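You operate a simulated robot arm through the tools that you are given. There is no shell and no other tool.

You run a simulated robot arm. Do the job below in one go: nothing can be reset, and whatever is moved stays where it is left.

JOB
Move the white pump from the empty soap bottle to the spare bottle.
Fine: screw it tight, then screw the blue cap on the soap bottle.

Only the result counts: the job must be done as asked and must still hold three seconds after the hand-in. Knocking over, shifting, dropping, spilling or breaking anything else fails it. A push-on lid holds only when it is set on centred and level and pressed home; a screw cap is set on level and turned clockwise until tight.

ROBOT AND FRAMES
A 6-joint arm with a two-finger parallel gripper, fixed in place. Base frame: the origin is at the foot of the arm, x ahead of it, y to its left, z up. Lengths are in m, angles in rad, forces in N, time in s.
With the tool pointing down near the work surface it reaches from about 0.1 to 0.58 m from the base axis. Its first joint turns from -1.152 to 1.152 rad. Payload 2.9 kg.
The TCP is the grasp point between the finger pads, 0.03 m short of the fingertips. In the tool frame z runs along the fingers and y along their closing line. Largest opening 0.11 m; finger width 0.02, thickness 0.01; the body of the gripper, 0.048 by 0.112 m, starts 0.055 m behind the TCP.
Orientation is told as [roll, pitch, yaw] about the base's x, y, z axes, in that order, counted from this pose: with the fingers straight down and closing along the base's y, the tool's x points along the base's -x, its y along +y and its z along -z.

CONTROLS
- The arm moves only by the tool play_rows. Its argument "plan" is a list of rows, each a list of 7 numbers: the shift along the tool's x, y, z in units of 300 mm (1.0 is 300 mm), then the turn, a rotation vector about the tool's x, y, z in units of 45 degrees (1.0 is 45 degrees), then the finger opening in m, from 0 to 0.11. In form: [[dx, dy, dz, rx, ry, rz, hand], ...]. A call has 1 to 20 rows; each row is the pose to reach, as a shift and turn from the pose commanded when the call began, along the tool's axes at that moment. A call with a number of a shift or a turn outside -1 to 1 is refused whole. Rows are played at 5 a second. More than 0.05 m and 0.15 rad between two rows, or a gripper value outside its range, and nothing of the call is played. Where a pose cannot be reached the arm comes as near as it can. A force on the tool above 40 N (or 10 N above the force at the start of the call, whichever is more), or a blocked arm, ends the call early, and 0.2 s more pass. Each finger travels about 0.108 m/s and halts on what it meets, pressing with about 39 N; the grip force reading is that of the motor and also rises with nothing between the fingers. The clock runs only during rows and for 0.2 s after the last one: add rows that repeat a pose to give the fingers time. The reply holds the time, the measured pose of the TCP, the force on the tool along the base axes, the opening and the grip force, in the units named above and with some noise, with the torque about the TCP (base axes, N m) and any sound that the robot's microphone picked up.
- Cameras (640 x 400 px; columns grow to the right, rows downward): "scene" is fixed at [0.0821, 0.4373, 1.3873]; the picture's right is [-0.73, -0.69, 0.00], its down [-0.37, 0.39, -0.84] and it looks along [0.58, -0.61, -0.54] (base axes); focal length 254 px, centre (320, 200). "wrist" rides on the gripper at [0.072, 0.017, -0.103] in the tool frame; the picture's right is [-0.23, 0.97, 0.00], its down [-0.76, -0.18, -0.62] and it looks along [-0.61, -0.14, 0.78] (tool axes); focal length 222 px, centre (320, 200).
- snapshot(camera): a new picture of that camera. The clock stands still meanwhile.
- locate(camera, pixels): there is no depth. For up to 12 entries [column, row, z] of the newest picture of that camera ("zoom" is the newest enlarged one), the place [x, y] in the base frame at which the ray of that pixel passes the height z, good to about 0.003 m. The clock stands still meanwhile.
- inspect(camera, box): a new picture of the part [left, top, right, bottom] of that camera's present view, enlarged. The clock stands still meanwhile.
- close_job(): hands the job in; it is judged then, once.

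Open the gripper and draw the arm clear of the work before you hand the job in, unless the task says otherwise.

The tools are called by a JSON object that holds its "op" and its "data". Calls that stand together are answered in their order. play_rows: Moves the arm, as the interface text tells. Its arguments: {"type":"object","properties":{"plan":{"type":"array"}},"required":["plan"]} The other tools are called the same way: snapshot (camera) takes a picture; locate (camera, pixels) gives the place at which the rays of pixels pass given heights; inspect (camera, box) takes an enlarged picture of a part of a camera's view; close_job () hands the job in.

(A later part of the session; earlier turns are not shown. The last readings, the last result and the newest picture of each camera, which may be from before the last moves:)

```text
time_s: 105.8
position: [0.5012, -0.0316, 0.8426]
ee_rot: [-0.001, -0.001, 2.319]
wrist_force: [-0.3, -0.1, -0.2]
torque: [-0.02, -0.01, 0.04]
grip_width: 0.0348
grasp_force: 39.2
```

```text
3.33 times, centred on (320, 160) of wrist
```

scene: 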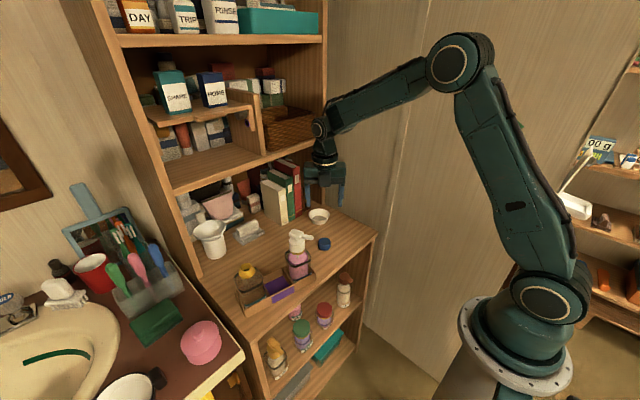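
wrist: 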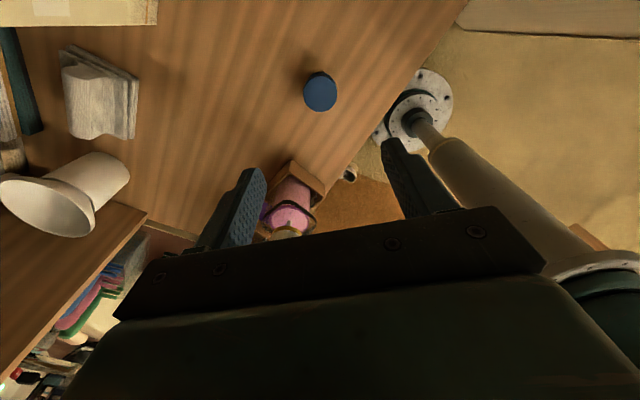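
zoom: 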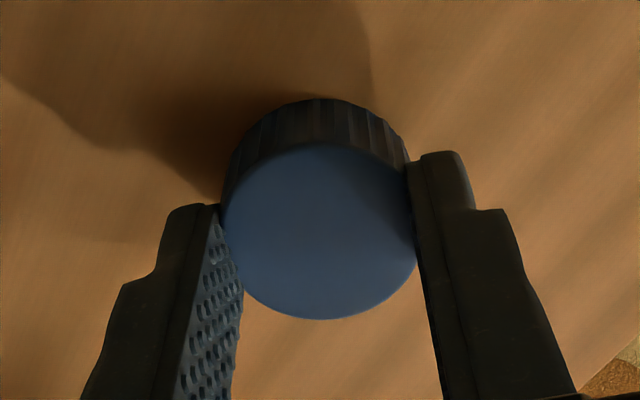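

Gripped (width 0.0348, 39 N). I lift by 3 cm and check that the cap comes along level.

{"op": "play_rows", "data": {"plan": [[0, 0, -0.03, 0, 0, 0, 0.02], [0, 0, -0.07, 0, 0, 0, 0.02], [0, 0, -0.11, 0, 0, 0, 0.02], [0, 0, -0.15, 0, 0, 0, 0.02], [0, 0, -0.15, 0, 0, 0, 0.02]]}}

{"op": "inspect", "data": {"camera": "scene", "box": [284, 195, 364, 245]}}

{"op": "inspect", "data": {"camera": "wrist", "box": [224, 100, 416, 220]}}

```text
time_s: 107.0
position: [0.5015, -0.0294, 0.8889]
ee_rot: [0.0, -0.001, 2.32]
wrist_force: [-0.3, 0.4, 0.2]
torque: [0.0, 0.0, 0.02]
grip_width: 0.0349
grasp_force: 38.9
```

```text
8.00 times, centred on (324, 220) of scene
```

zoom: 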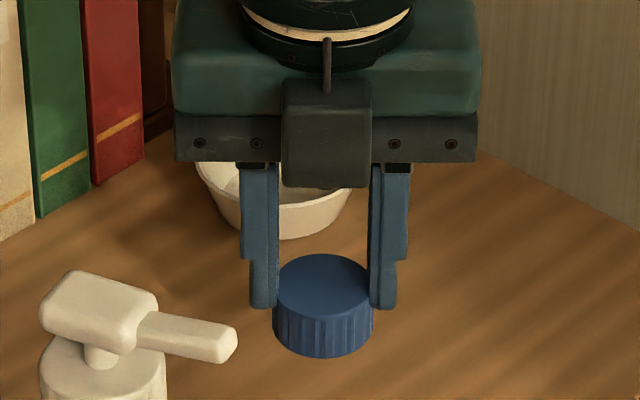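

```text
3.33 times, centred on (320, 160) of wrist
```

zoom: 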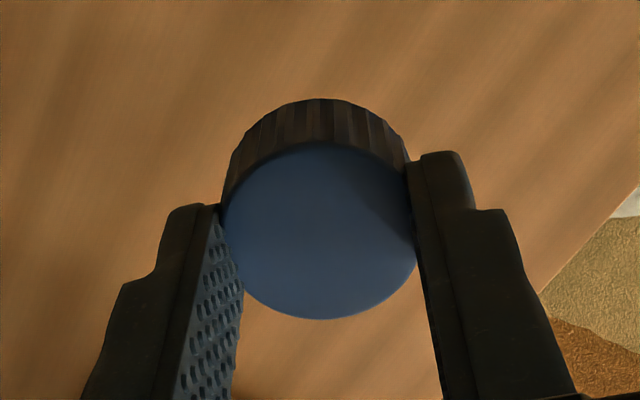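

The cap hangs level in the grip and centred within ~1 mm. I raise it to z≈1.104 to travel safely above the pump.

{"op": "play_rows", "data": {"plan": [[0, 0, -0.1, 0, 0, 0, 0.02], [0, 0, -0.22, 0, 0, 0, 0.02], [0, 0, -0.34, 0, 0, 0, 0.02], [0, 0, -0.46, 0, 0, 0, 0.02], [0, 0, -0.58, 0, 0, 0, 0.02], [0, 0, -0.68, 0, 0, 0, 0.02], [0, 0, -0.723, 0, 0, 0, 0.02], [0, 0, -0.723, 0, 0, 0, 0.02]]}}

```text
time_s: 108.8
position: [0.5017, -0.0316, 1.1057]
ee_rot: [-0.001, -0.002, 2.32]
wrist_force: [-0.3, -0.2, 0.4]
torque: [-0.02, -0.01, 0.02]
grip_width: 0.0346
grasp_force: 39.1
```

Now I travel in a straight line to above the soap neck near (0.4925, 0.251).

{"op": "play_rows", "data": {"plan": [[-0.05, -0.0436, 0, 0, 0, 0, 0.02], [-0.13, -0.1134, 0, 0, 0, 0, 0.02], [-0.21, -0.1832, 0, 0, 0, 0, 0.02], [-0.29, -0.253, 0, 0, 0, 0, 0.02], [-0.37, -0.3228, 0, 0, 0, 0, 0.02], [-0.45, -0.3926, 0, 0, 0, 0, 0.02], [-0.53, -0.4624, 0, 0, 0, 0, 0.02], [-0.61, -0.5322, 0, 0, 0, 0, 0.02], [-0.67, -0.5845, 0, 0, 0, 0, 0.02], [-0.7087, -0.6183, 0, 0, 0, 0, 0.02], [-0.7087, -0.6183, 0, 0, 0, 0, 0.02]]}}

{"op": "inspect", "data": {"camera": "wrist", "box": [256, 65, 384, 145]}}

{"op": "snapshot", "data": {"camera": "scene"}}

```text
time_s: 111.2
position: [0.4913, 0.2515, 1.1023]
ee_rot: [-0.001, 0.0, 2.317]
wrist_force: [-0.3, 0.3, -0.7]
torque: [0.02, 0.03, -0.01]
grip_width: 0.0348
grasp_force: 38.7
```

```text
5.00 times, centred on (320, 105) of wrist
```

zoom: 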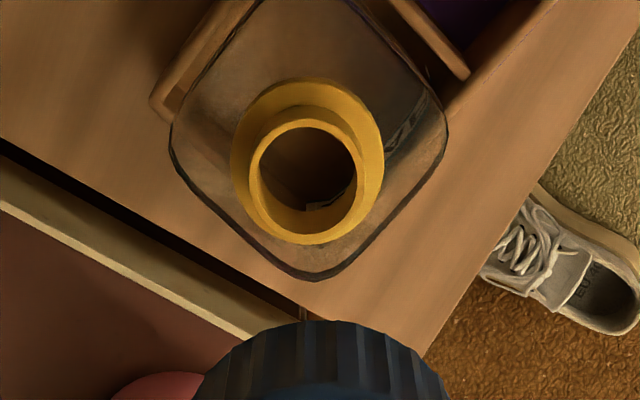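

```text
taken
```

scene: 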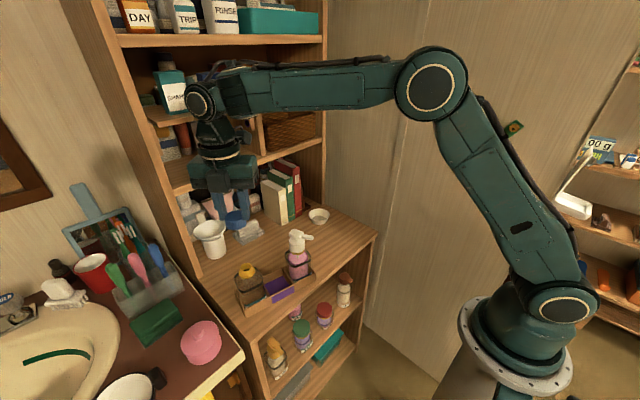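

The rim shows at wrist (317.8, 101.3) versus the reference (319.8, 102.5). I correct by (1.4, -2.1) mm in tool axes and rotate to yaw 180° for the full screwing range.

{"op": "play_rows", "data": {"plan": [[0.0047, -0.007, 0, 0, 0, -0.17, 0.02], [0.0047, -0.007, 0, 0, 0, -0.34, 0.02], [0.0047, -0.007, 0, 0, 0, -0.51, 0.02], [0.0047, -0.007, 0, 0, 0, -0.68, 0.02], [0.0047, -0.007, 0, 0, 0, -0.85, 0.02], [0.0047, -0.007, 0, 0, 0, -1.0, 0.02], [0.0047, -0.007, 0, 0, 0, -1.0, 0.02]]}}

{"op": "inspect", "data": {"camera": "wrist", "box": [288, 75, 352, 115]}}

```text
time_s: 112.8
position: [0.4956, 0.2533, 1.1045]
ee_rot: [0.001, 0.0, 3.106]
wrist_force: [0.2, -0.5, 0.3]
torque: [0.03, -0.01, 0.0]
grip_width: 0.0348
grasp_force: 39.3
```

```text
10.00 times, centred on (320, 95) of wrist
```

zoom: 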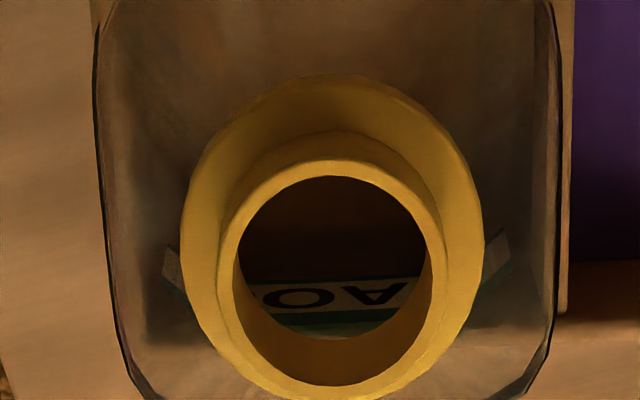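

Rim is now 1.5 px right and 0.7 px below the reference; I correct by (-0.8, +1.6) mm in tool axes and lower the cap to TCP z≈0.98, just above the neck.

{"op": "play_rows", "data": {"plan": [[-0.0027, 0.0053, 0, 0, 0, 0, 0.02], [-0.0027, 0.0053, 0.06, 0, 0, 0, 0.02], [-0.0027, 0.0053, 0.12, 0, 0, 0, 0.02], [-0.0027, 0.0053, 0.18, 0, 0, 0, 0.02], [-0.0027, 0.0053, 0.24, 0, 0, 0, 0.02], [-0.0027, 0.0053, 0.3, 0, 0, 0, 0.02], [-0.0027, 0.0053, 0.35, 0, 0, 0, 0.02], [-0.0027, 0.0053, 0.39, 0, 0, 0, 0.02], [-0.0027, 0.0053, 0.41, 0, 0, 0, 0.02], [-0.0027, 0.0053, 0.41, 0, 0, 0, 0.02]]}}

{"op": "inspect", "data": {"camera": "scene", "box": [208, 240, 288, 290]}}

{"op": "inspect", "data": {"camera": "wrist", "box": [240, 70, 400, 170]}}

```text
time_s: 115.0
position: [0.4951, 0.2508, 0.9806]
ee_rot: [0.0, 0.001, 3.106]
wrist_force: [0.7, -0.7, 0.3]
torque: [0.0, 0.0, 0.02]
grip_width: 0.0348
grasp_force: 39.3
```

```text
8.00 times, centred on (248, 265) of scene
```

zoom: 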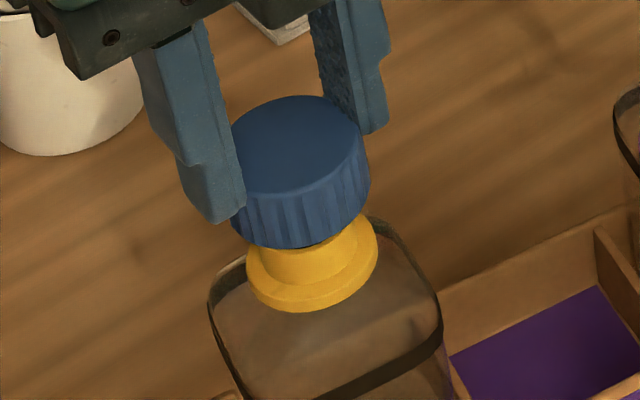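

```text
4.00 times, centred on (320, 120) of wrist
```

zoom: 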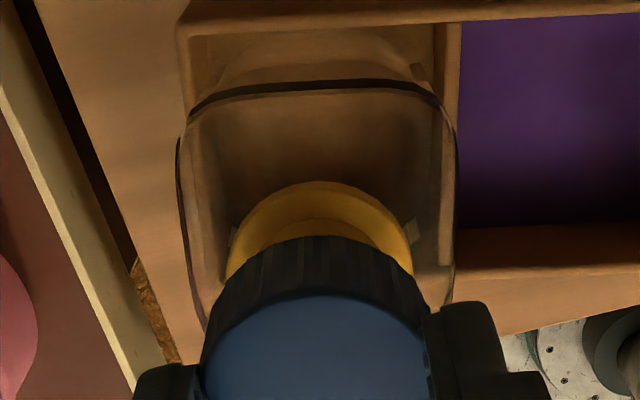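

The cap hovers centred over the neck. I lower slowly until contact.

{"op": "play_rows", "data": {"plan": [[0, 0, 0.01, 0, 0, 0, 0.02], [0, 0, 0.02, 0, 0, 0, 0.02], [0, 0, 0.028, 0, 0, 0, 0.02], [0, 0, 0.036, 0, 0, 0, 0.02], [0, 0, 0.042, 0, 0, 0, 0.02], [0, 0, 0.042, 0, 0, 0, 0.02]]}}

{"op": "inspect", "data": {"camera": "scene", "box": [208, 240, 288, 290]}}

```text
time_s: 116.4
position: [0.4944, 0.2498, 0.971]
ee_rot: [0.0, -0.001, 3.106]
wrist_force: [-1.0, 0.3, 1.0]
torque: [0.02, 0.04, -0.02]
grip_width: 0.0371
grasp_force: 38.7
```

```text
8.00 times, centred on (248, 265) of scene
```

zoom: 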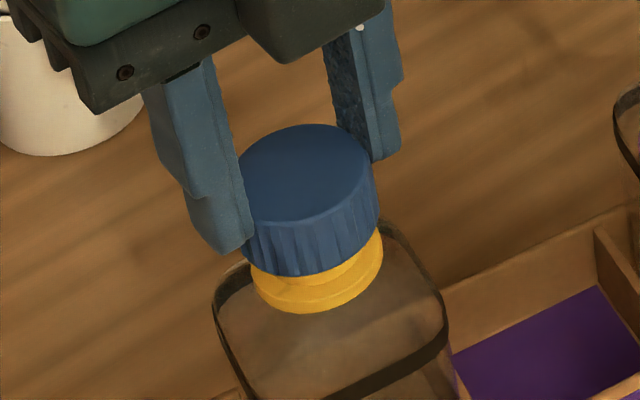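

Contact made: the cap shifted slightly in the fingers (width 0.0371) as it found the neck. I look from the wrist camera as well before screwing.

{"op": "inspect", "data": {"camera": "wrist", "box": [240, 80, 400, 180]}}

{"op": "inspect", "data": {"camera": "scene", "box": [222, 250, 270, 280]}}

```text
4.00 times, centred on (320, 130) of wrist
```

zoom: 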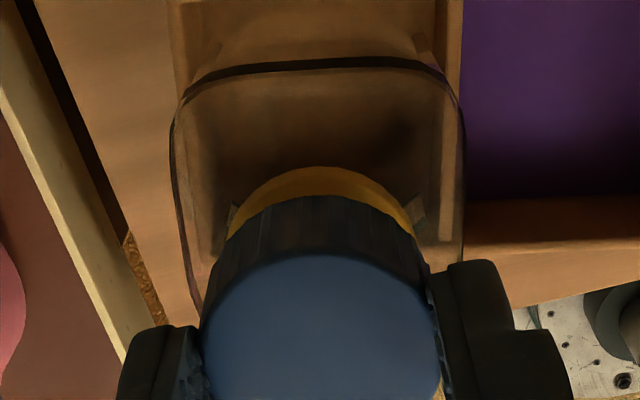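

```text
13.33 times, centred on (246, 265) of scene
```

zoom: 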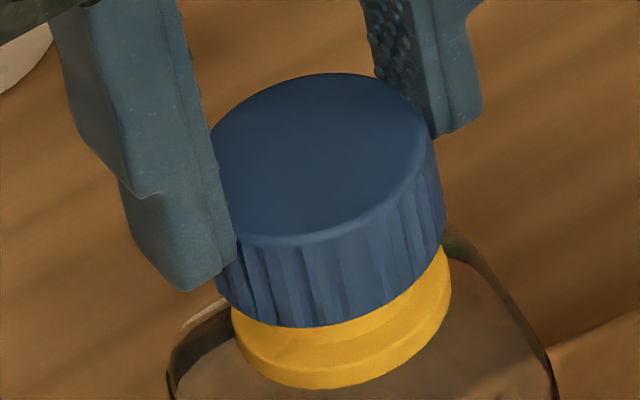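

The cap is level on the neck. I start screwing clockwise 45° with slight lowering.

{"op": "play_rows", "data": {"plan": [[0, 0, 0.0015, 0, 0, 0.15, 0.02], [0, 0, 0.003, 0, 0, 0.3, 0.02], [0, 0, 0.004, 0, 0, 0.45, 0.02], [0, 0, 0.005, 0, 0, 0.6, 0.02], [0, 0, 0.006, 0, 0, 0.75, 0.02], [0, 0, 0.007, 0, 0, 0.9, 0.02], [0, 0, 0.007, 0, 0, 1.0, 0.02]]}}

{"op": "inspect", "data": {"camera": "scene", "box": [208, 240, 288, 290]}}

{"op": "inspect", "data": {"camera": "wrist", "box": [240, 80, 400, 180]}}

```text
time_s: 118.0
position: [0.4955, 0.2504, 0.9666]
ee_rot: [0.0, 0.0, 2.317]
wrist_force: [-0.7, 0.8, 1.5]
torque: [0.0, -0.01, -0.01]
grip_width: 0.037
grasp_force: 39.1
```

```text
8.00 times, centred on (248, 265) of scene
```

zoom: 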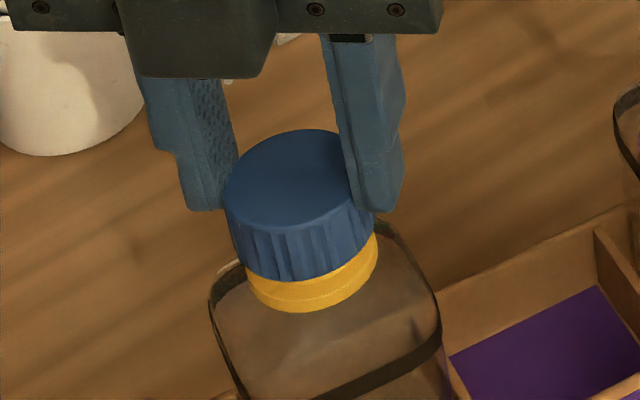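

```text
4.00 times, centred on (320, 130) of wrist
```

zoom: 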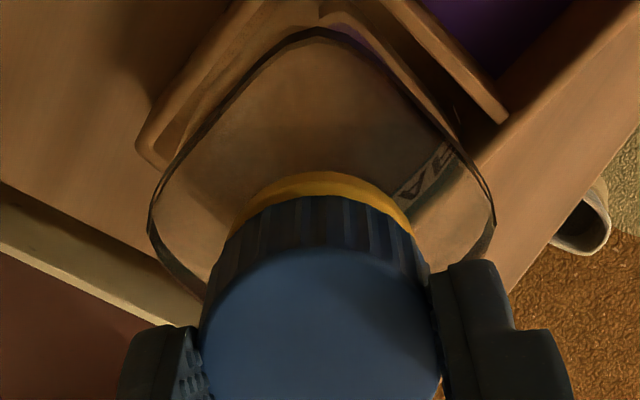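

The cap is going down and the bottle stays in place. I continue 45° clockwise, lowering 2.3 mm.

{"op": "play_rows", "data": {"plan": [[0, 0, 0.002, 0, 0, 0.15, 0.02], [0, 0, 0.0035, 0, 0, 0.3, 0.02], [0, 0, 0.005, 0, 0, 0.45, 0.02], [0, 0, 0.006, 0, 0, 0.6, 0.02], [0, 0, 0.007, 0, 0, 0.75, 0.02], [0, 0, 0.0077, 0, 0, 0.9, 0.02], [0, 0, 0.0077, 0, 0, 1.0, 0.02]]}}

{"op": "inspect", "data": {"camera": "scene", "box": [216, 225, 344, 305]}}

```text
time_s: 119.6
position: [0.4953, 0.2516, 0.964]
ee_rot: [-0.001, -0.001, 1.531]
wrist_force: [1.0, -2.8, 2.6]
torque: [-0.23, -0.09, 0.0]
grip_width: 0.0374
grasp_force: 39.1
```

```text
5.00 times, centred on (280, 265) of scene
```

zoom: 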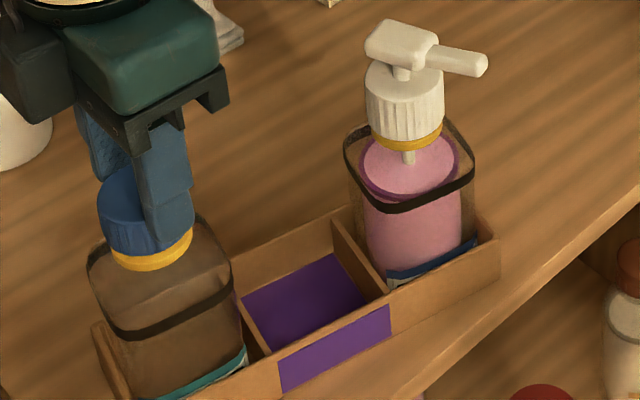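

Progress is fine (z≈0.964, torque ≈0). I continue another 45° clockwise with 2.1 mm lowering.

{"op": "play_rows", "data": {"plan": [[0, 0, 0.0015, 0, 0, 0.15, 0.02], [0, 0, 0.003, 0, 0, 0.3, 0.02], [0, 0, 0.004, 0, 0, 0.45, 0.02], [0, 0, 0.005, 0, 0, 0.6, 0.02], [0, 0, 0.006, 0, 0, 0.75, 0.02], [0, 0, 0.007, 0, 0, 0.9, 0.02], [0, 0, 0.007, 0, 0, 1.0, 0.02]]}}

{"op": "inspect", "data": {"camera": "scene", "box": [216, 225, 344, 305]}}

```text
time_s: 121.2
position: [0.4943, 0.2515, 0.9623]
ee_rot: [-0.001, 0.0, 0.746]
wrist_force: [0.8, -0.4, -1.0]
torque: [-0.06, 0.02, 0.03]
grip_width: 0.0373
grasp_force: 38.9
```

```text
5.00 times, centred on (280, 265) of scene
```

zoom: 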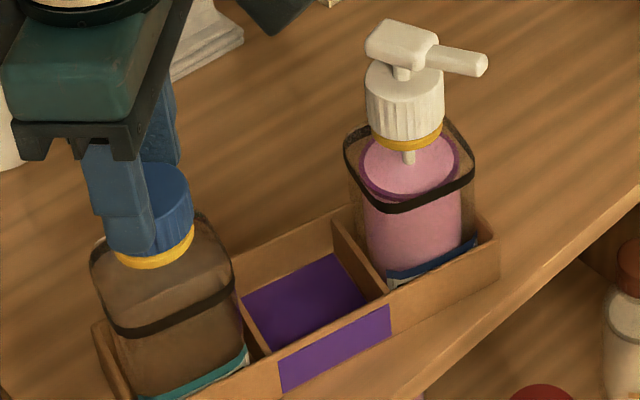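

Still no resistance. I go on in a finer step: 22° with 1.1 mm lowering.

{"op": "play_rows", "data": {"plan": [[0, 0, 0.001, 0, 0, 0.1, 0.02], [0, 0, 0.002, 0, 0, 0.2, 0.02], [0, 0, 0.003, 0, 0, 0.3, 0.02], [0, 0, 0.0035, 0, 0, 0.4, 0.02], [0, 0, 0.0037, 0, 0, 0.5, 0.02]]}}

{"op": "inspect", "data": {"camera": "scene", "box": [216, 225, 344, 305]}}

```text
time_s: 122.4
position: [0.4933, 0.25, 0.9606]
ee_rot: [0.0, 0.0, 0.354]
wrist_force: [0.1, -2.6, 2.7]
torque: [-0.26, 0.04, 0.2]
grip_width: 0.0372
grasp_force: 39.3
```

```text
5.00 times, centred on (280, 265) of scene
```

zoom: 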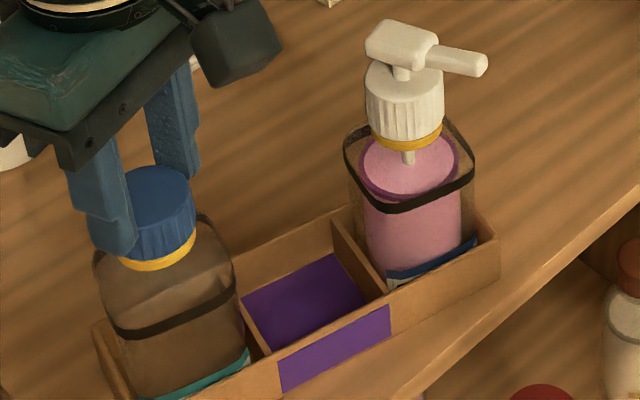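

Torque now shows +0.20 N·m: the cap reaches its stop, and the caddy hasn't moved. I add a moderate downward load and tighten 9° further.

{"op": "play_rows", "data": {"plan": [[0, 0, 0.003, 0, 0, 0, 0.02], [0, 0, 0.003, 0, 0, 0.05, 0.02], [0, 0, 0.003, 0, 0, 0.1, 0.02], [0, 0, 0.003, 0, 0, 0.15, 0.02], [0, 0, 0.003, 0, 0, 0.15, 0.02]]}}

{"op": "inspect", "data": {"camera": "scene", "box": [216, 225, 344, 305]}}

{"op": "inspect", "data": {"camera": "wrist", "box": [240, 80, 400, 180]}}

```text
time_s: 123.6
position: [0.4943, 0.2519, 0.9598]
ee_rot: [0.0, -0.002, 0.237]
wrist_force: [0.3, -1.1, 9.7]
torque: [0.01, 0.01, 0.45]
grip_width: 0.0375
grasp_force: 39.3
```

```text
5.00 times, centred on (280, 265) of scene
```

zoom: 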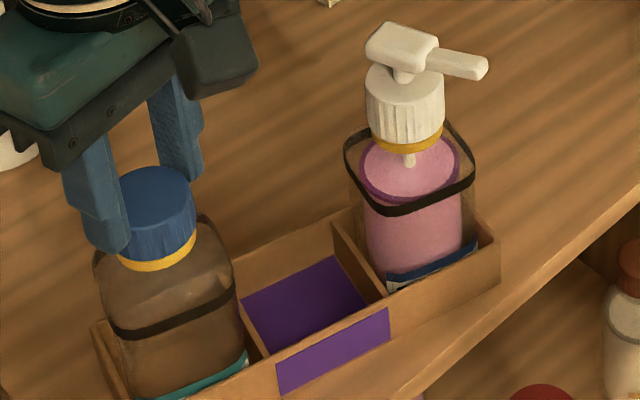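

```text
4.00 times, centred on (320, 130) of wrist
```

zoom: 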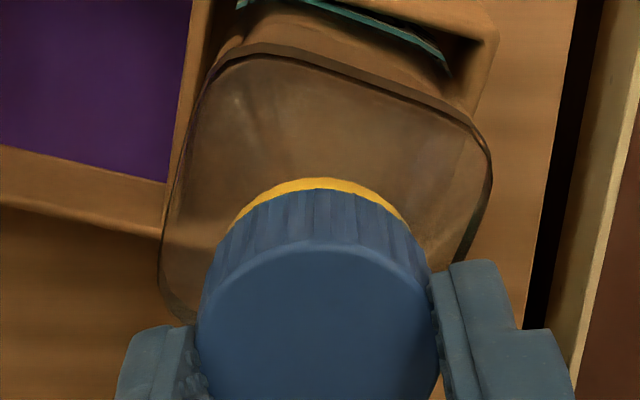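

Torque is +0.45 N·m with the bottle against its compartment walls: the cap is tight and the caddy moved by under 1°. I release the cap and rise clear.

{"op": "play_rows", "data": {"plan": [[0, 0, -0.003, 0, 0, 0, 0.03], [0, 0, -0.003, 0, 0, 0, 0.045], [0, 0, -0.003, 0, 0, 0, 0.06], [0, 0, -0.003, 0, 0, 0, 0.06], [0, 0, -0.04, 0, 0, 0, 0.06], [0, 0, -0.1, 0, 0, 0, 0.06], [0, 0, -0.18, 0, 0, 0, 0.06], [0, 0, -0.27, 0, 0, 0, 0.06], [0, 0, -0.36, 0, 0, 0, 0.06], [0, 0, -0.42, 0, 0, 0, 0.06]]}}

{"op": "snapshot", "data": {"camera": "wrist"}}

{"op": "inspect", "data": {"camera": "scene", "box": [216, 225, 344, 305]}}

```text
time_s: 125.8
position: [0.4947, 0.2511, 1.0853]
ee_rot: [0.001, 0.001, 0.238]
wrist_force: [-0.6, -0.3, 0.0]
torque: [0.01, -0.03, 0.04]
grip_width: 0.0598
grasp_force: 0.1
```

```text
taken
```

wrist: 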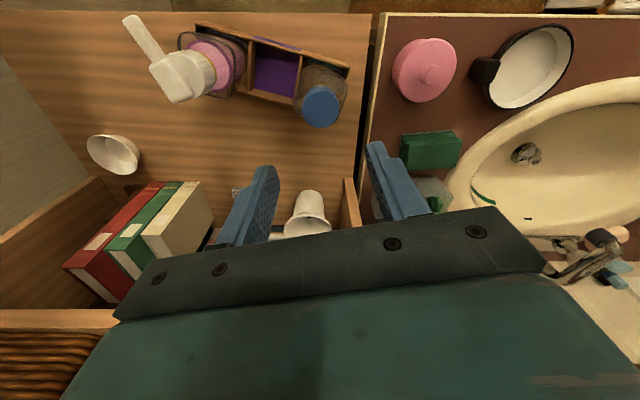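

```text
5.00 times, centred on (280, 265) of scene
```

zoom: 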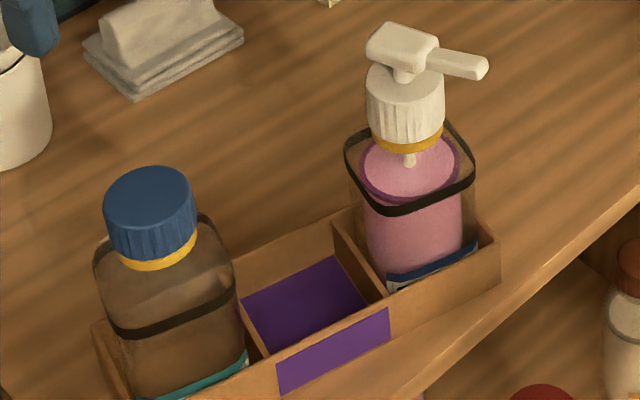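

Both bottles are closed. Now I plan the caddy's return: I want to grip its back wall at the empty middle compartment. I zoom in to measure the walls.

{"op": "inspect", "data": {"camera": "wrist", "box": [184, 15, 360, 125]}}

{"op": "inspect", "data": {"camera": "scene", "box": [256, 260, 320, 300]}}

```text
3.64 times, centred on (272, 70) of wrist
```

zoom: 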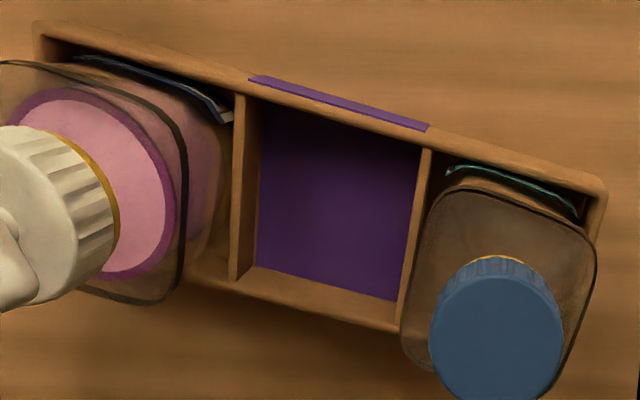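

```text
10.00 times, centred on (288, 280) of scene
```

zoom: 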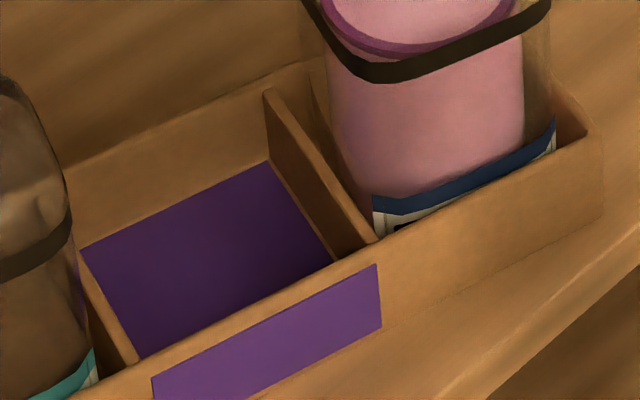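

I triangulate the wall tops: divider/back-wall corner at scene (282.8, 269) / wrist (248.6, 92), and the tag's right top corner at scene (294, 286.5) / wrist (252.7, 36.5).

{"op": "locate", "data": {"camera": "scene", "pixels": [[282.8, 269, 0.83], [282.8, 269, 0.85], [294, 286.5, 0.83], [294, 286.5, 0.85], [269, 294, 0.83], [269, 294, 0.85], [283, 276, 0.805], [283, 276, 0.815]]}}

{"op": "locate", "data": {"camera": "wrist", "pixels": [[248.6, 92, 0.83], [248.6, 92, 0.85], [252.7, 36.5, 0.83], [252.7, 36.5, 0.85], [293.5, 105.75, 0.83], [293.5, 105.75, 0.85], [302.3, 49.6, 0.83], [302.3, 49.6, 0.85], [254, 88.7, 0.805], [254, 88.7, 0.815]]}}

```text
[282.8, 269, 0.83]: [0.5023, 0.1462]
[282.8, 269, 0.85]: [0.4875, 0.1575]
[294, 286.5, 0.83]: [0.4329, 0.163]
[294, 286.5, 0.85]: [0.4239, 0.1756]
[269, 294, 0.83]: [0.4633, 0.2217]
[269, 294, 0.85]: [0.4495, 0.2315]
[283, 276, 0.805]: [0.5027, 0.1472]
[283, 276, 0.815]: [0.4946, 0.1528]
```

```text
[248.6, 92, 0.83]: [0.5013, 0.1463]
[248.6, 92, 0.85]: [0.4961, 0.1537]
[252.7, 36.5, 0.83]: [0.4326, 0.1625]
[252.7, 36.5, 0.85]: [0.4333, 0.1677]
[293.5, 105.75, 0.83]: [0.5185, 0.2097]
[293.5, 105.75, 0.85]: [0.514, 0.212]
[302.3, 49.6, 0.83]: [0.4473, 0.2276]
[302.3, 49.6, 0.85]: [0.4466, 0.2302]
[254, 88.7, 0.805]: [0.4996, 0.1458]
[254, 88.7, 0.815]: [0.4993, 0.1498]
```

The wall tops are at z≈0.83; the caddy is turned 12.7° clockwise, its back wall's middle near (0.511, 0.178). I move above that and rotate the hand to yaw ≈ -102.7° so that the fingers close across the wall and the camera clears the cap.

{"op": "play_rows", "data": {"plan": [[0.001, -0.04, 0, 0, 0, 0.15, 0.06], [0.002, -0.08, 0, 0, 0, 0.3, 0.06], [0.003, -0.12, 0, 0, 0, 0.45, 0.06], [0.004, -0.17, 0, 0, 0, 0.6, 0.06], [0.0047, -0.21, 0, 0, 0, 0.75, 0.06], [0.0047, -0.2497, 0, 0, 0, 0.9, 0.06]]}}

{"op": "play_rows", "data": {"plan": [[0, 0, 0, 0, 0, 0.15, 0.06], [0, 0, 0, 0, 0, 0.3, 0.06], [0, 0, 0, 0, 0, 0.45, 0.06], [0, 0, 0, 0, 0, 0.6, 0.06], [0, 0, 0, 0, 0, 0.75, 0.06], [0, 0, 0, 0, 0, 0.9, 0.06]]}}

{"op": "play_rows", "data": {"plan": [[0, 0, 0, 0, 0, 0.15, 0.06], [0, 0, 0, 0, 0, 0.3, 0.06], [0, 0, 0, 0, 0, 0.45, 0.06], [0, 0, 0, 0, 0, 0.6, 0.06], [0, 0, 0, 0, 0, 0.75, 0.06], [0, 0, 0, 0, 0, 0.785, 0.06], [0, 0, 0, 0, 0, 0.785, 0.06]]}}

{"op": "snapshot", "data": {"camera": "wrist"}}

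{"op": "snapshot", "data": {"camera": "scene"}}

```text
time_s: 127.2
position: [0.5103, 0.1778, 1.0856]
ee_rot: [0.0, 0.0, -0.47]
wrist_force: [0.2, 0.1, -0.8]
torque: [-0.02, 0.0, 0.0]
grip_width: 0.0599
grasp_force: 0.0
```

```text
time_s: 128.6
position: [0.5112, 0.1768, 1.0864]
ee_rot: [0.0, 0.0, -1.179]
wrist_force: [0.3, -0.1, 0.0]
torque: [0.02, 0.01, 0.03]
grip_width: 0.0599
grasp_force: 0.0
```

```text
time_s: 130.2
position: [0.5111, 0.179, 1.0852]
ee_rot: [0.0, -0.002, -1.795]
wrist_force: [0.0, -1.0, 0.6]
torque: [-0.01, 0.0, 0.03]
grip_width: 0.0599
grasp_force: 0.1
```

```text
taken
```

wrist: 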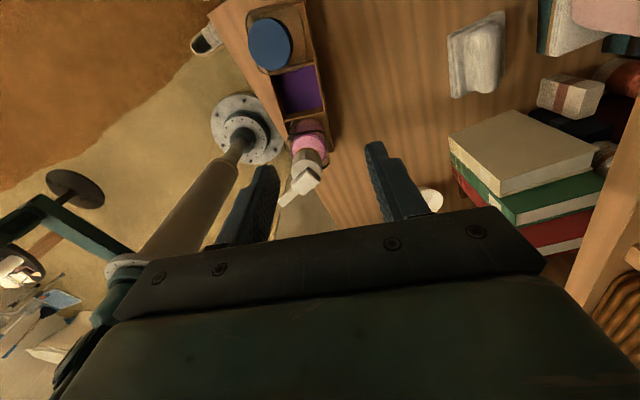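

```text
taken
```

scene: 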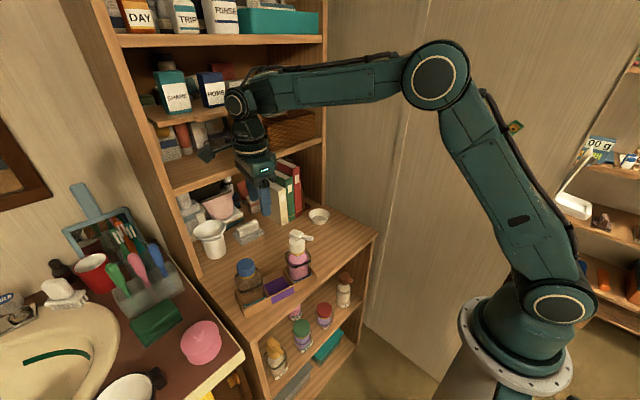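

The view from the soap side shows the back wall passing near wrist (320, 87), about under the tool axis. I zoom in to check alignment.

{"op": "inspect", "data": {"camera": "wrist", "box": [248, 45, 376, 125]}}

```text
5.00 times, centred on (312, 85) of wrist
```

zoom: 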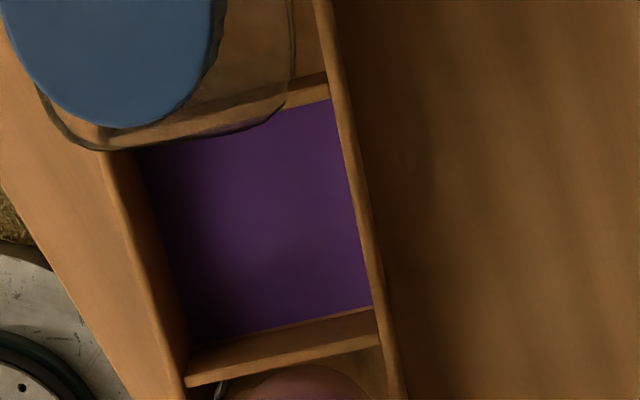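

The back wall lies right under the tool axis (about 2° off in angle). Before descending between the bottles, I check the gripper's own protrusions in the scene view for clearance to the pump.

{"op": "inspect", "data": {"camera": "scene", "box": [180, 105, 340, 205]}}

```text
4.00 times, centred on (260, 155) of scene
```

zoom: 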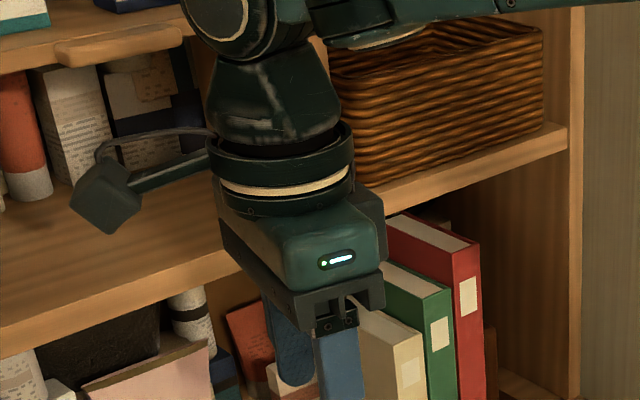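

A block also hangs on the far side of the gripper, which could touch the pump if I went down to the low wall there. Safer: cage the capped soap bottle's cap between the fingers (closing along the pull direction, no turning) and draw the soap end of the caddy back. I move above the cap.

{"op": "play_rows", "data": {"plan": [[0.05, -0.02, 0, 0, 0, 0, 0.06], [0.11, -0.05, 0.02, 0, 0, 0, 0.06], [0.17, -0.08, 0.05, 0, 0, 0, 0.06], [0.2245, -0.1073, 0.085, 0, 0, 0, 0.06], [0.2245, -0.1073, 0.085, 0, 0, 0, 0.06]]}}

{"op": "inspect", "data": {"camera": "wrist", "box": [256, 75, 384, 155]}}

{"op": "inspect", "data": {"camera": "scene", "box": [184, 190, 344, 290]}}

```text
time_s: 131.4
position: [0.4942, 0.2538, 1.0598]
ee_rot: [0.0, 0.0, -1.791]
wrist_force: [-0.3, 0.9, -0.1]
torque: [0.0, -0.01, 0.0]
grip_width: 0.0601
grasp_force: 0.1
```

```text
5.00 times, centred on (320, 115) of wrist
```

zoom: 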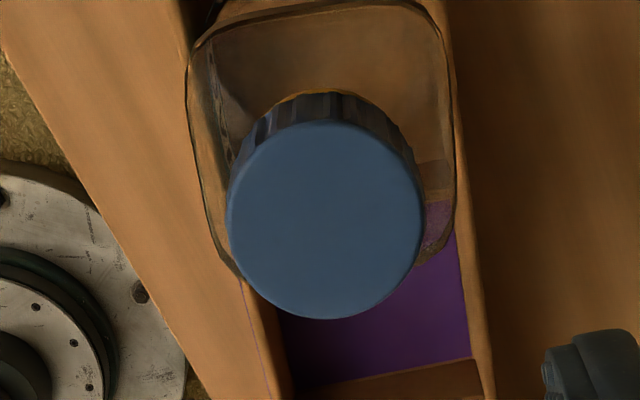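

```text
4.00 times, centred on (264, 240) of scene
```

zoom: 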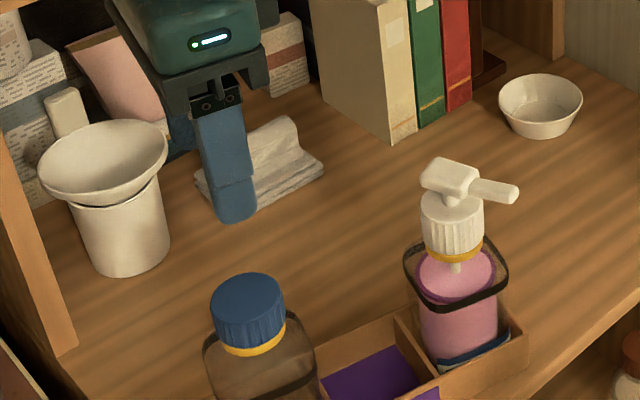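

The cap centre is at wrist (321.1, 119), i.e. 2.6 mm off along tool x. I correct and descend around it to TCP z≈0.951 with the fingers at 0.055.

{"op": "play_rows", "data": {"plan": [[-0.0087, 0.0023, 0.06, 0, 0, 0, 0.055], [-0.0087, 0.0023, 0.14, 0, 0, 0, 0.055], [-0.0087, 0.0023, 0.22, 0, 0, 0, 0.055], [-0.0087, 0.0023, 0.29, 0, 0, 0, 0.055], [-0.0087, 0.0023, 0.34, 0, 0, 0, 0.055], [-0.0087, 0.0023, 0.363, 0, 0, 0, 0.055], [-0.0087, 0.0023, 0.363, 0, 0, 0, 0.055]]}}

{"op": "inspect", "data": {"camera": "wrist", "box": [224, 90, 416, 210]}}

{"op": "inspect", "data": {"camera": "scene", "box": [208, 235, 304, 295]}}

```text
time_s: 133.0
position: [0.4936, 0.2492, 0.9505]
ee_rot: [-0.001, -0.001, -1.792]
wrist_force: [-0.6, -0.5, 0.2]
torque: [-0.01, 0.01, -0.02]
grip_width: 0.0551
grasp_force: 0.1
```

```text
3.33 times, centred on (320, 150) of wrist
```

zoom: 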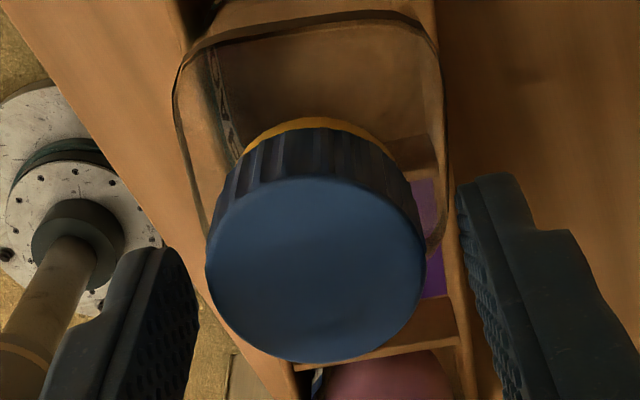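

```text
6.67 times, centred on (256, 265) of scene
```

zoom: 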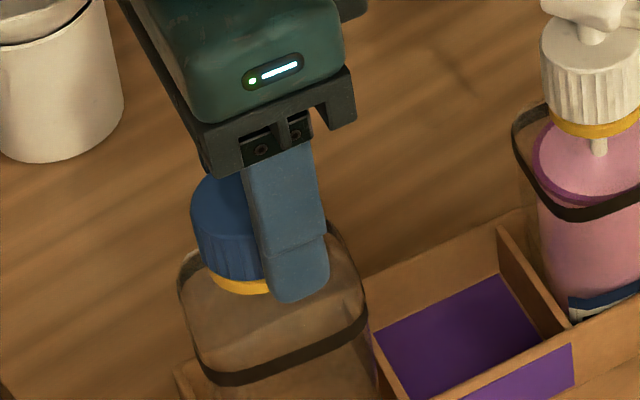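

Both fingers are beside the cap. I close gently to 0.039, just caging it.

{"op": "play_rows", "data": {"plan": [[0, 0, 0, 0, 0, 0, 0.048], [0, 0, 0, 0, 0, 0, 0.042], [0, 0, 0, 0, 0, 0, 0.039], [0, 0, 0, 0, 0, 0, 0.039]]}}

{"op": "inspect", "data": {"camera": "wrist", "box": [224, 90, 416, 210]}}

```text
time_s: 134.0
position: [0.4932, 0.2476, 0.9507]
ee_rot: [0.0, 0.001, -1.793]
wrist_force: [-0.4, 0.2, 0.2]
torque: [0.03, -0.01, 0.03]
grip_width: 0.0397
grasp_force: 0.6
```

```text
3.33 times, centred on (320, 150) of wrist
```

zoom: 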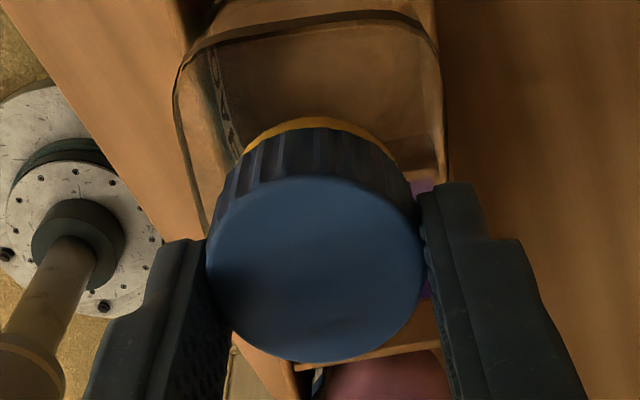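

The cage is just touching (0.6 N). I pull gently 10 mm toward -x along the arc about the spare bottle, without turning the hand.

{"op": "play_rows", "data": {"plan": [[0, -0.006, 0, 0, 0, 0, 0.0395], [0, -0.012, 0, 0, 0, 0, 0.0395], [-0.001, -0.018, 0, 0, 0, 0, 0.0395], [-0.001, -0.024, 0, 0, 0, 0, 0.0395], [-0.001, -0.029, 0, 0, 0, 0, 0.0395], [-0.001, -0.033, 0, 0, 0, 0, 0.0395]]}}

{"op": "inspect", "data": {"camera": "scene", "box": [216, 225, 344, 305]}}

{"op": "inspect", "data": {"camera": "wrist", "box": [224, 90, 416, 210]}}

```text
time_s: 135.4
position: [0.4847, 0.2502, 0.9519]
ee_rot: [-0.001, -0.001, -1.794]
wrist_force: [2.6, -0.7, 1.3]
torque: [-0.03, -0.1, 0.0]
grip_width: 0.0398
grasp_force: 20.0
```

```text
5.00 times, centred on (280, 265) of scene
```

zoom: 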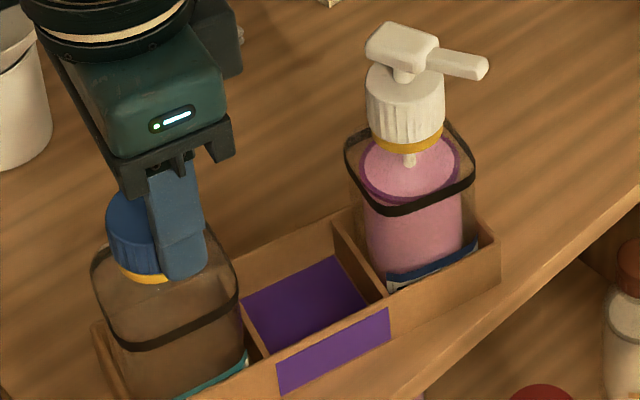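

```text
3.33 times, centred on (320, 150) of wrist
```

zoom: 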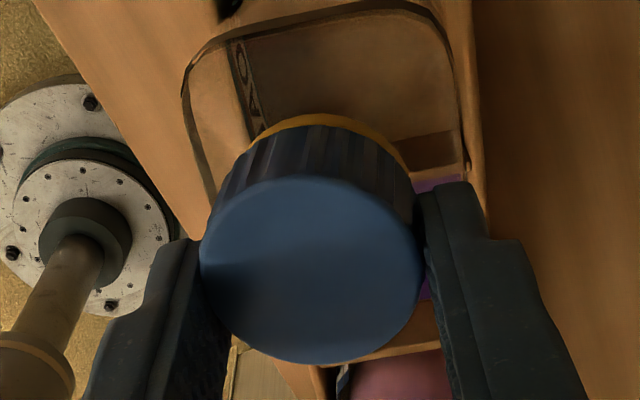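

The bottle first took up its play and leaned slightly (2.6 N resistance); the caddy hasn't moved yet. I continue 5 mm and check.

{"op": "play_rows", "data": {"plan": [[0, -0.004, 0, 0, 0, 0, 0.0395], [0, -0.008, 0, 0, 0, 0, 0.0395], [0, -0.012, 0, 0, 0, 0, 0.0395], [0, -0.017, 0, 0, 0, 0, 0.0395]]}}

{"op": "inspect", "data": {"camera": "scene", "box": [216, 225, 344, 305]}}

{"op": "inspect", "data": {"camera": "wrist", "box": [224, 90, 416, 210]}}

```text
time_s: 136.4
position: [0.4789, 0.2508, 0.9516]
ee_rot: [0.002, 0.001, -1.794]
wrist_force: [1.3, 0.2, 0.4]
torque: [-0.04, -0.08, 0.01]
grip_width: 0.0404
grasp_force: 1.4
```

```text
5.00 times, centred on (280, 265) of scene
```

zoom: 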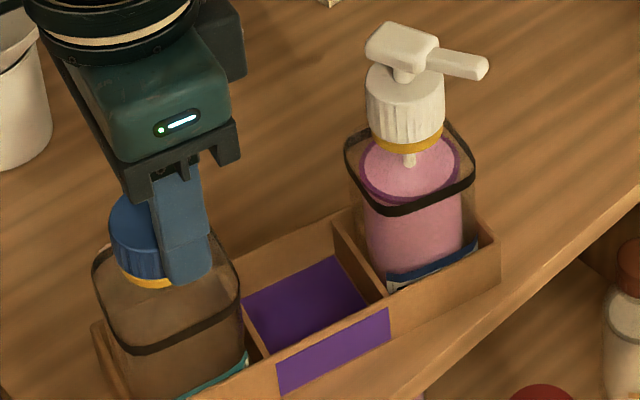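

```text
3.33 times, centred on (320, 150) of wrist
```

zoom: 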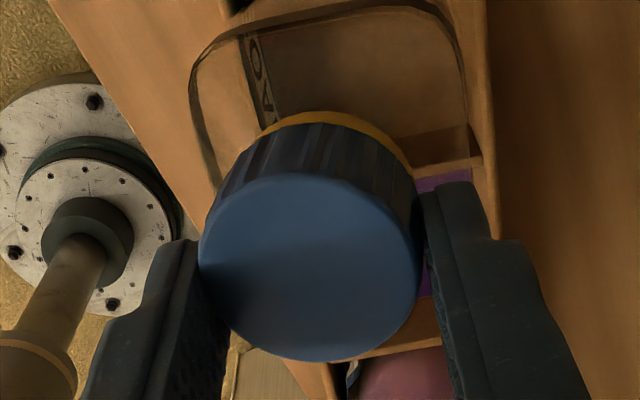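

The bottle only leans in the cage and the caddy stays, so I stop this. I move back +x by 15 mm to set the bottle upright again.

{"op": "play_rows", "data": {"plan": [[0, 0.006, 0, 0, 0, 0, 0.0395], [0, 0.014, 0, 0, 0, 0, 0.0395], [0, 0.022, 0, 0, 0, 0, 0.0395], [0.001, 0.03, 0, 0, 0, 0, 0.0395], [0.001, 0.038, 0, 0, 0, 0, 0.0395], [0.001, 0.044, 0, 0, 0, 0, 0.0395], [0.001, 0.05, 0, 0, 0, 0, 0.0395], [0.001, 0.05, 0, 0, 0, 0, 0.045], [0.001, 0.05, 0, 0, 0, 0, 0.05]]}}

{"op": "inspect", "data": {"camera": "scene", "box": [216, 225, 344, 305]}}

{"op": "inspect", "data": {"camera": "wrist", "box": [224, 90, 416, 210]}}

```text
time_s: 138.4
position: [0.4943, 0.2493, 0.9509]
ee_rot: [0.0, -0.001, -1.791]
wrist_force: [0.0, -0.6, -0.6]
torque: [-0.01, 0.0, 0.0]
grip_width: 0.05
grasp_force: 0.1
```

```text
5.00 times, centred on (280, 265) of scene
```

zoom: 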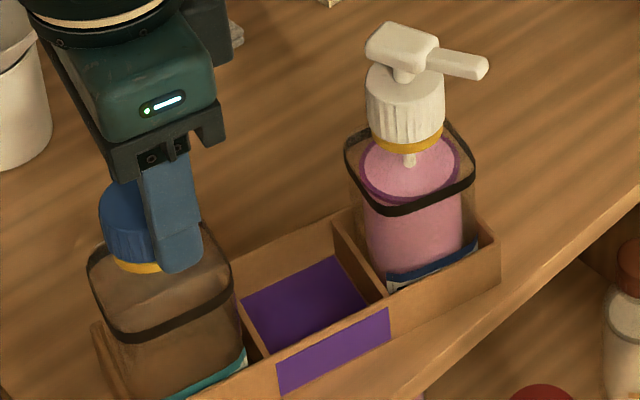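

```text
3.33 times, centred on (320, 150) of wrist
```

zoom: 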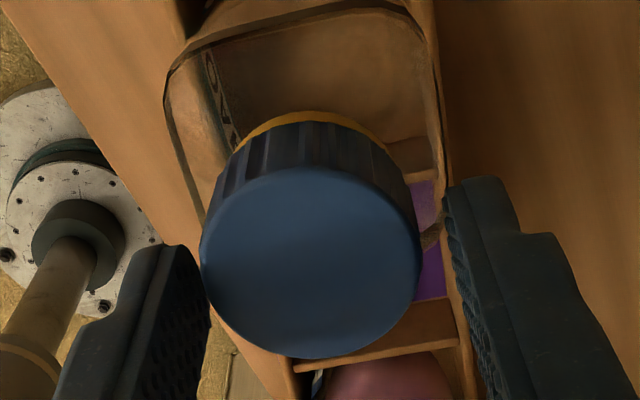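

The bottle stands upright again. A better way: hold the soap bottle by its body, under the cap, so neither the thread nor tipping matters. The band looks aligned with the hand; I open to 0.072 and lower to TCP z≈0.888 around the body.

{"op": "play_rows", "data": {"plan": [[0, 0, 0, 0, 0, 0, 0.065], [0.0133, -0.005, 0, 0, 0, 0, 0.072], [0.0133, -0.005, 0.05, 0, 0, 0, 0.072], [0.0133, -0.005, 0.1, 0, 0, 0, 0.072], [0.0133, -0.005, 0.15, 0, 0, 0, 0.072], [0.0133, -0.005, 0.18, 0, 0, 0, 0.072], [0.0133, -0.005, 0.2, 0, 0, 0, 0.072], [0.0133, -0.005, 0.208, 0, 0, 0, 0.072], [0.0133, -0.005, 0.208, 0, 0, 0, 0.072]]}}

{"op": "inspect", "data": {"camera": "scene", "box": [208, 235, 304, 295]}}

{"op": "snapshot", "data": {"camera": "wrist"}}

```text
time_s: 140.4
position: [0.494, 0.2517, 0.889]
ee_rot: [0.0, -0.001, -1.792]
wrist_force: [0.5, 0.2, -0.2]
torque: [-0.02, -0.03, 0.0]
grip_width: 0.0721
grasp_force: 0.1
```

```text
6.67 times, centred on (256, 265) of scene
```

zoom: 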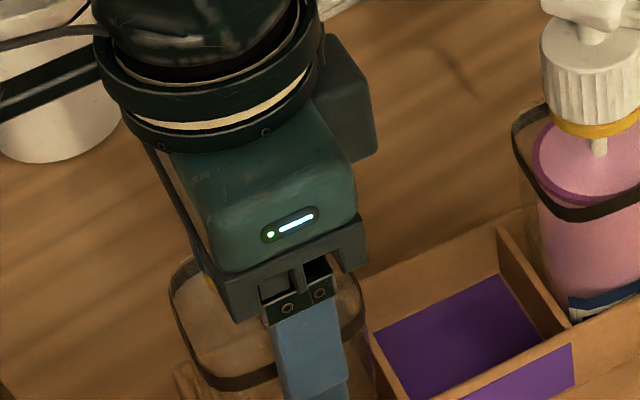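

```text
taken
```

wrist: 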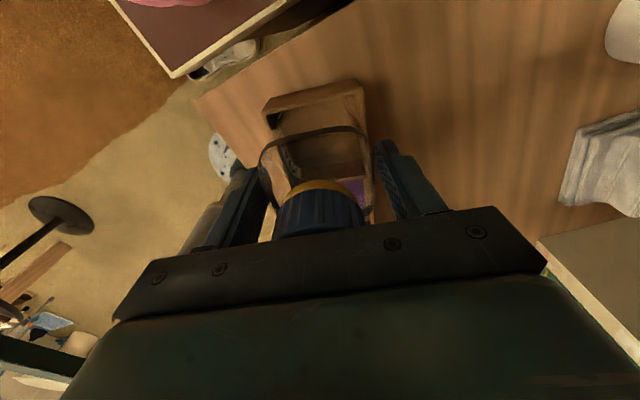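

No contact so far, fingers straddle the bottle body with the palm just above the cap. I close on the body.

{"op": "play_rows", "data": {"plan": [[0, 0, 0, 0, 0, 0, 0.065], [0, 0, 0, 0, 0, 0, 0.06], [0, 0, 0, 0, 0, 0, 0.055], [0, 0, 0, 0, 0, 0, 0.05], [0, 0, 0, 0, 0, 0, 0.045], [0, 0, 0, 0, 0, 0, 0.045]]}}

{"op": "inspect", "data": {"camera": "scene", "box": [216, 225, 344, 305]}}

{"op": "inspect", "data": {"camera": "wrist", "box": [224, 70, 416, 190]}}

```text
time_s: 141.8
position: [0.4931, 0.2526, 0.8882]
ee_rot: [0.001, 0.003, -1.794]
wrist_force: [0.0, -0.3, 0.2]
torque: [0.0, 0.01, -0.01]
grip_width: 0.0593
grasp_force: 38.9
```

```text
5.00 times, centred on (280, 265) of scene
```

zoom: 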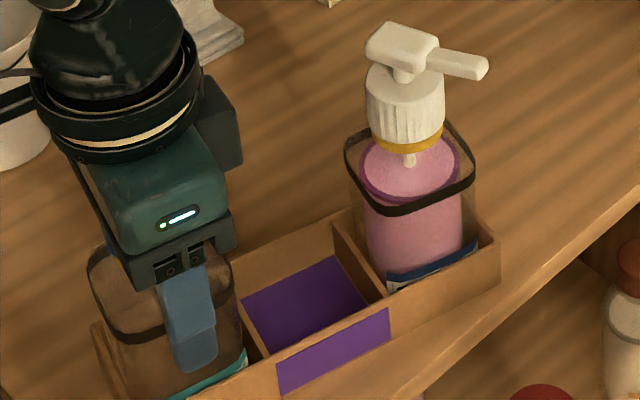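

```text
3.33 times, centred on (320, 130) of wrist
```

zoom: 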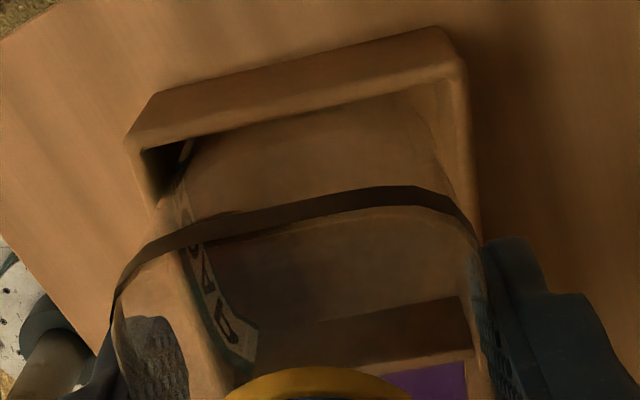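

Firm hold on the bottle body (0.0593 wide) with no side force. I draw it about 15 mm toward -x along the arc around the spare bottle, turning 6° counterclockwise with it.

{"op": "play_rows", "data": {"plan": [[0, -0.008, 0, 0, 0, -0.022, 0.045], [-0.001, -0.016, 0, 0, 0, -0.045, 0.045], [-0.001, -0.025, 0, 0, 0, -0.068, 0.045], [-0.0015, -0.033, 0, 0, 0, -0.09, 0.045], [-0.002, -0.041, 0, 0, 0, -0.113, 0.045], [-0.0023, -0.049, 0, 0, 0, -0.136, 0.045], [-0.0023, -0.049, 0, 0, 0, -0.136, 0.045]]}}

{"op": "inspect", "data": {"camera": "scene", "box": [216, 225, 344, 305]}}

{"op": "inspect", "data": {"camera": "wrist", "box": [224, 70, 416, 190]}}

```text
time_s: 143.4
position: [0.4791, 0.2543, 0.8891]
ee_rot: [0.0, 0.0, -1.685]
wrist_force: [1.9, -0.9, -0.1]
torque: [-0.01, -0.1, -0.06]
grip_width: 0.0593
grasp_force: 39.0
```

```text
5.00 times, centred on (280, 265) of scene
```

zoom: 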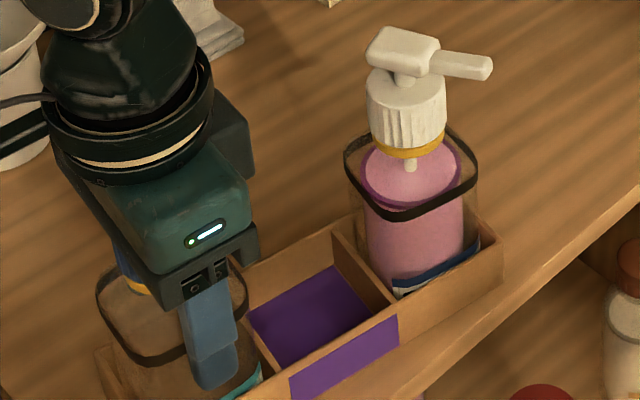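

```text
3.33 times, centred on (320, 130) of wrist
```

zoom: 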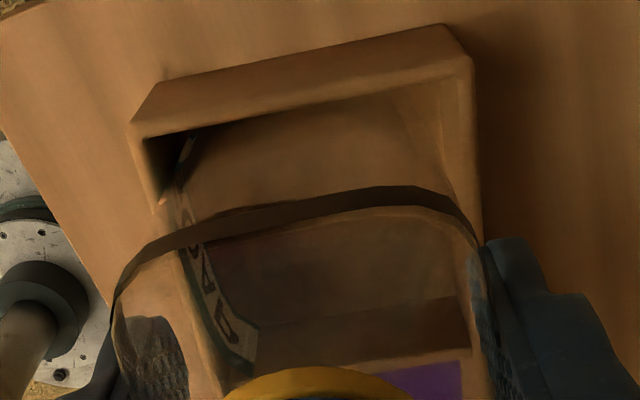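

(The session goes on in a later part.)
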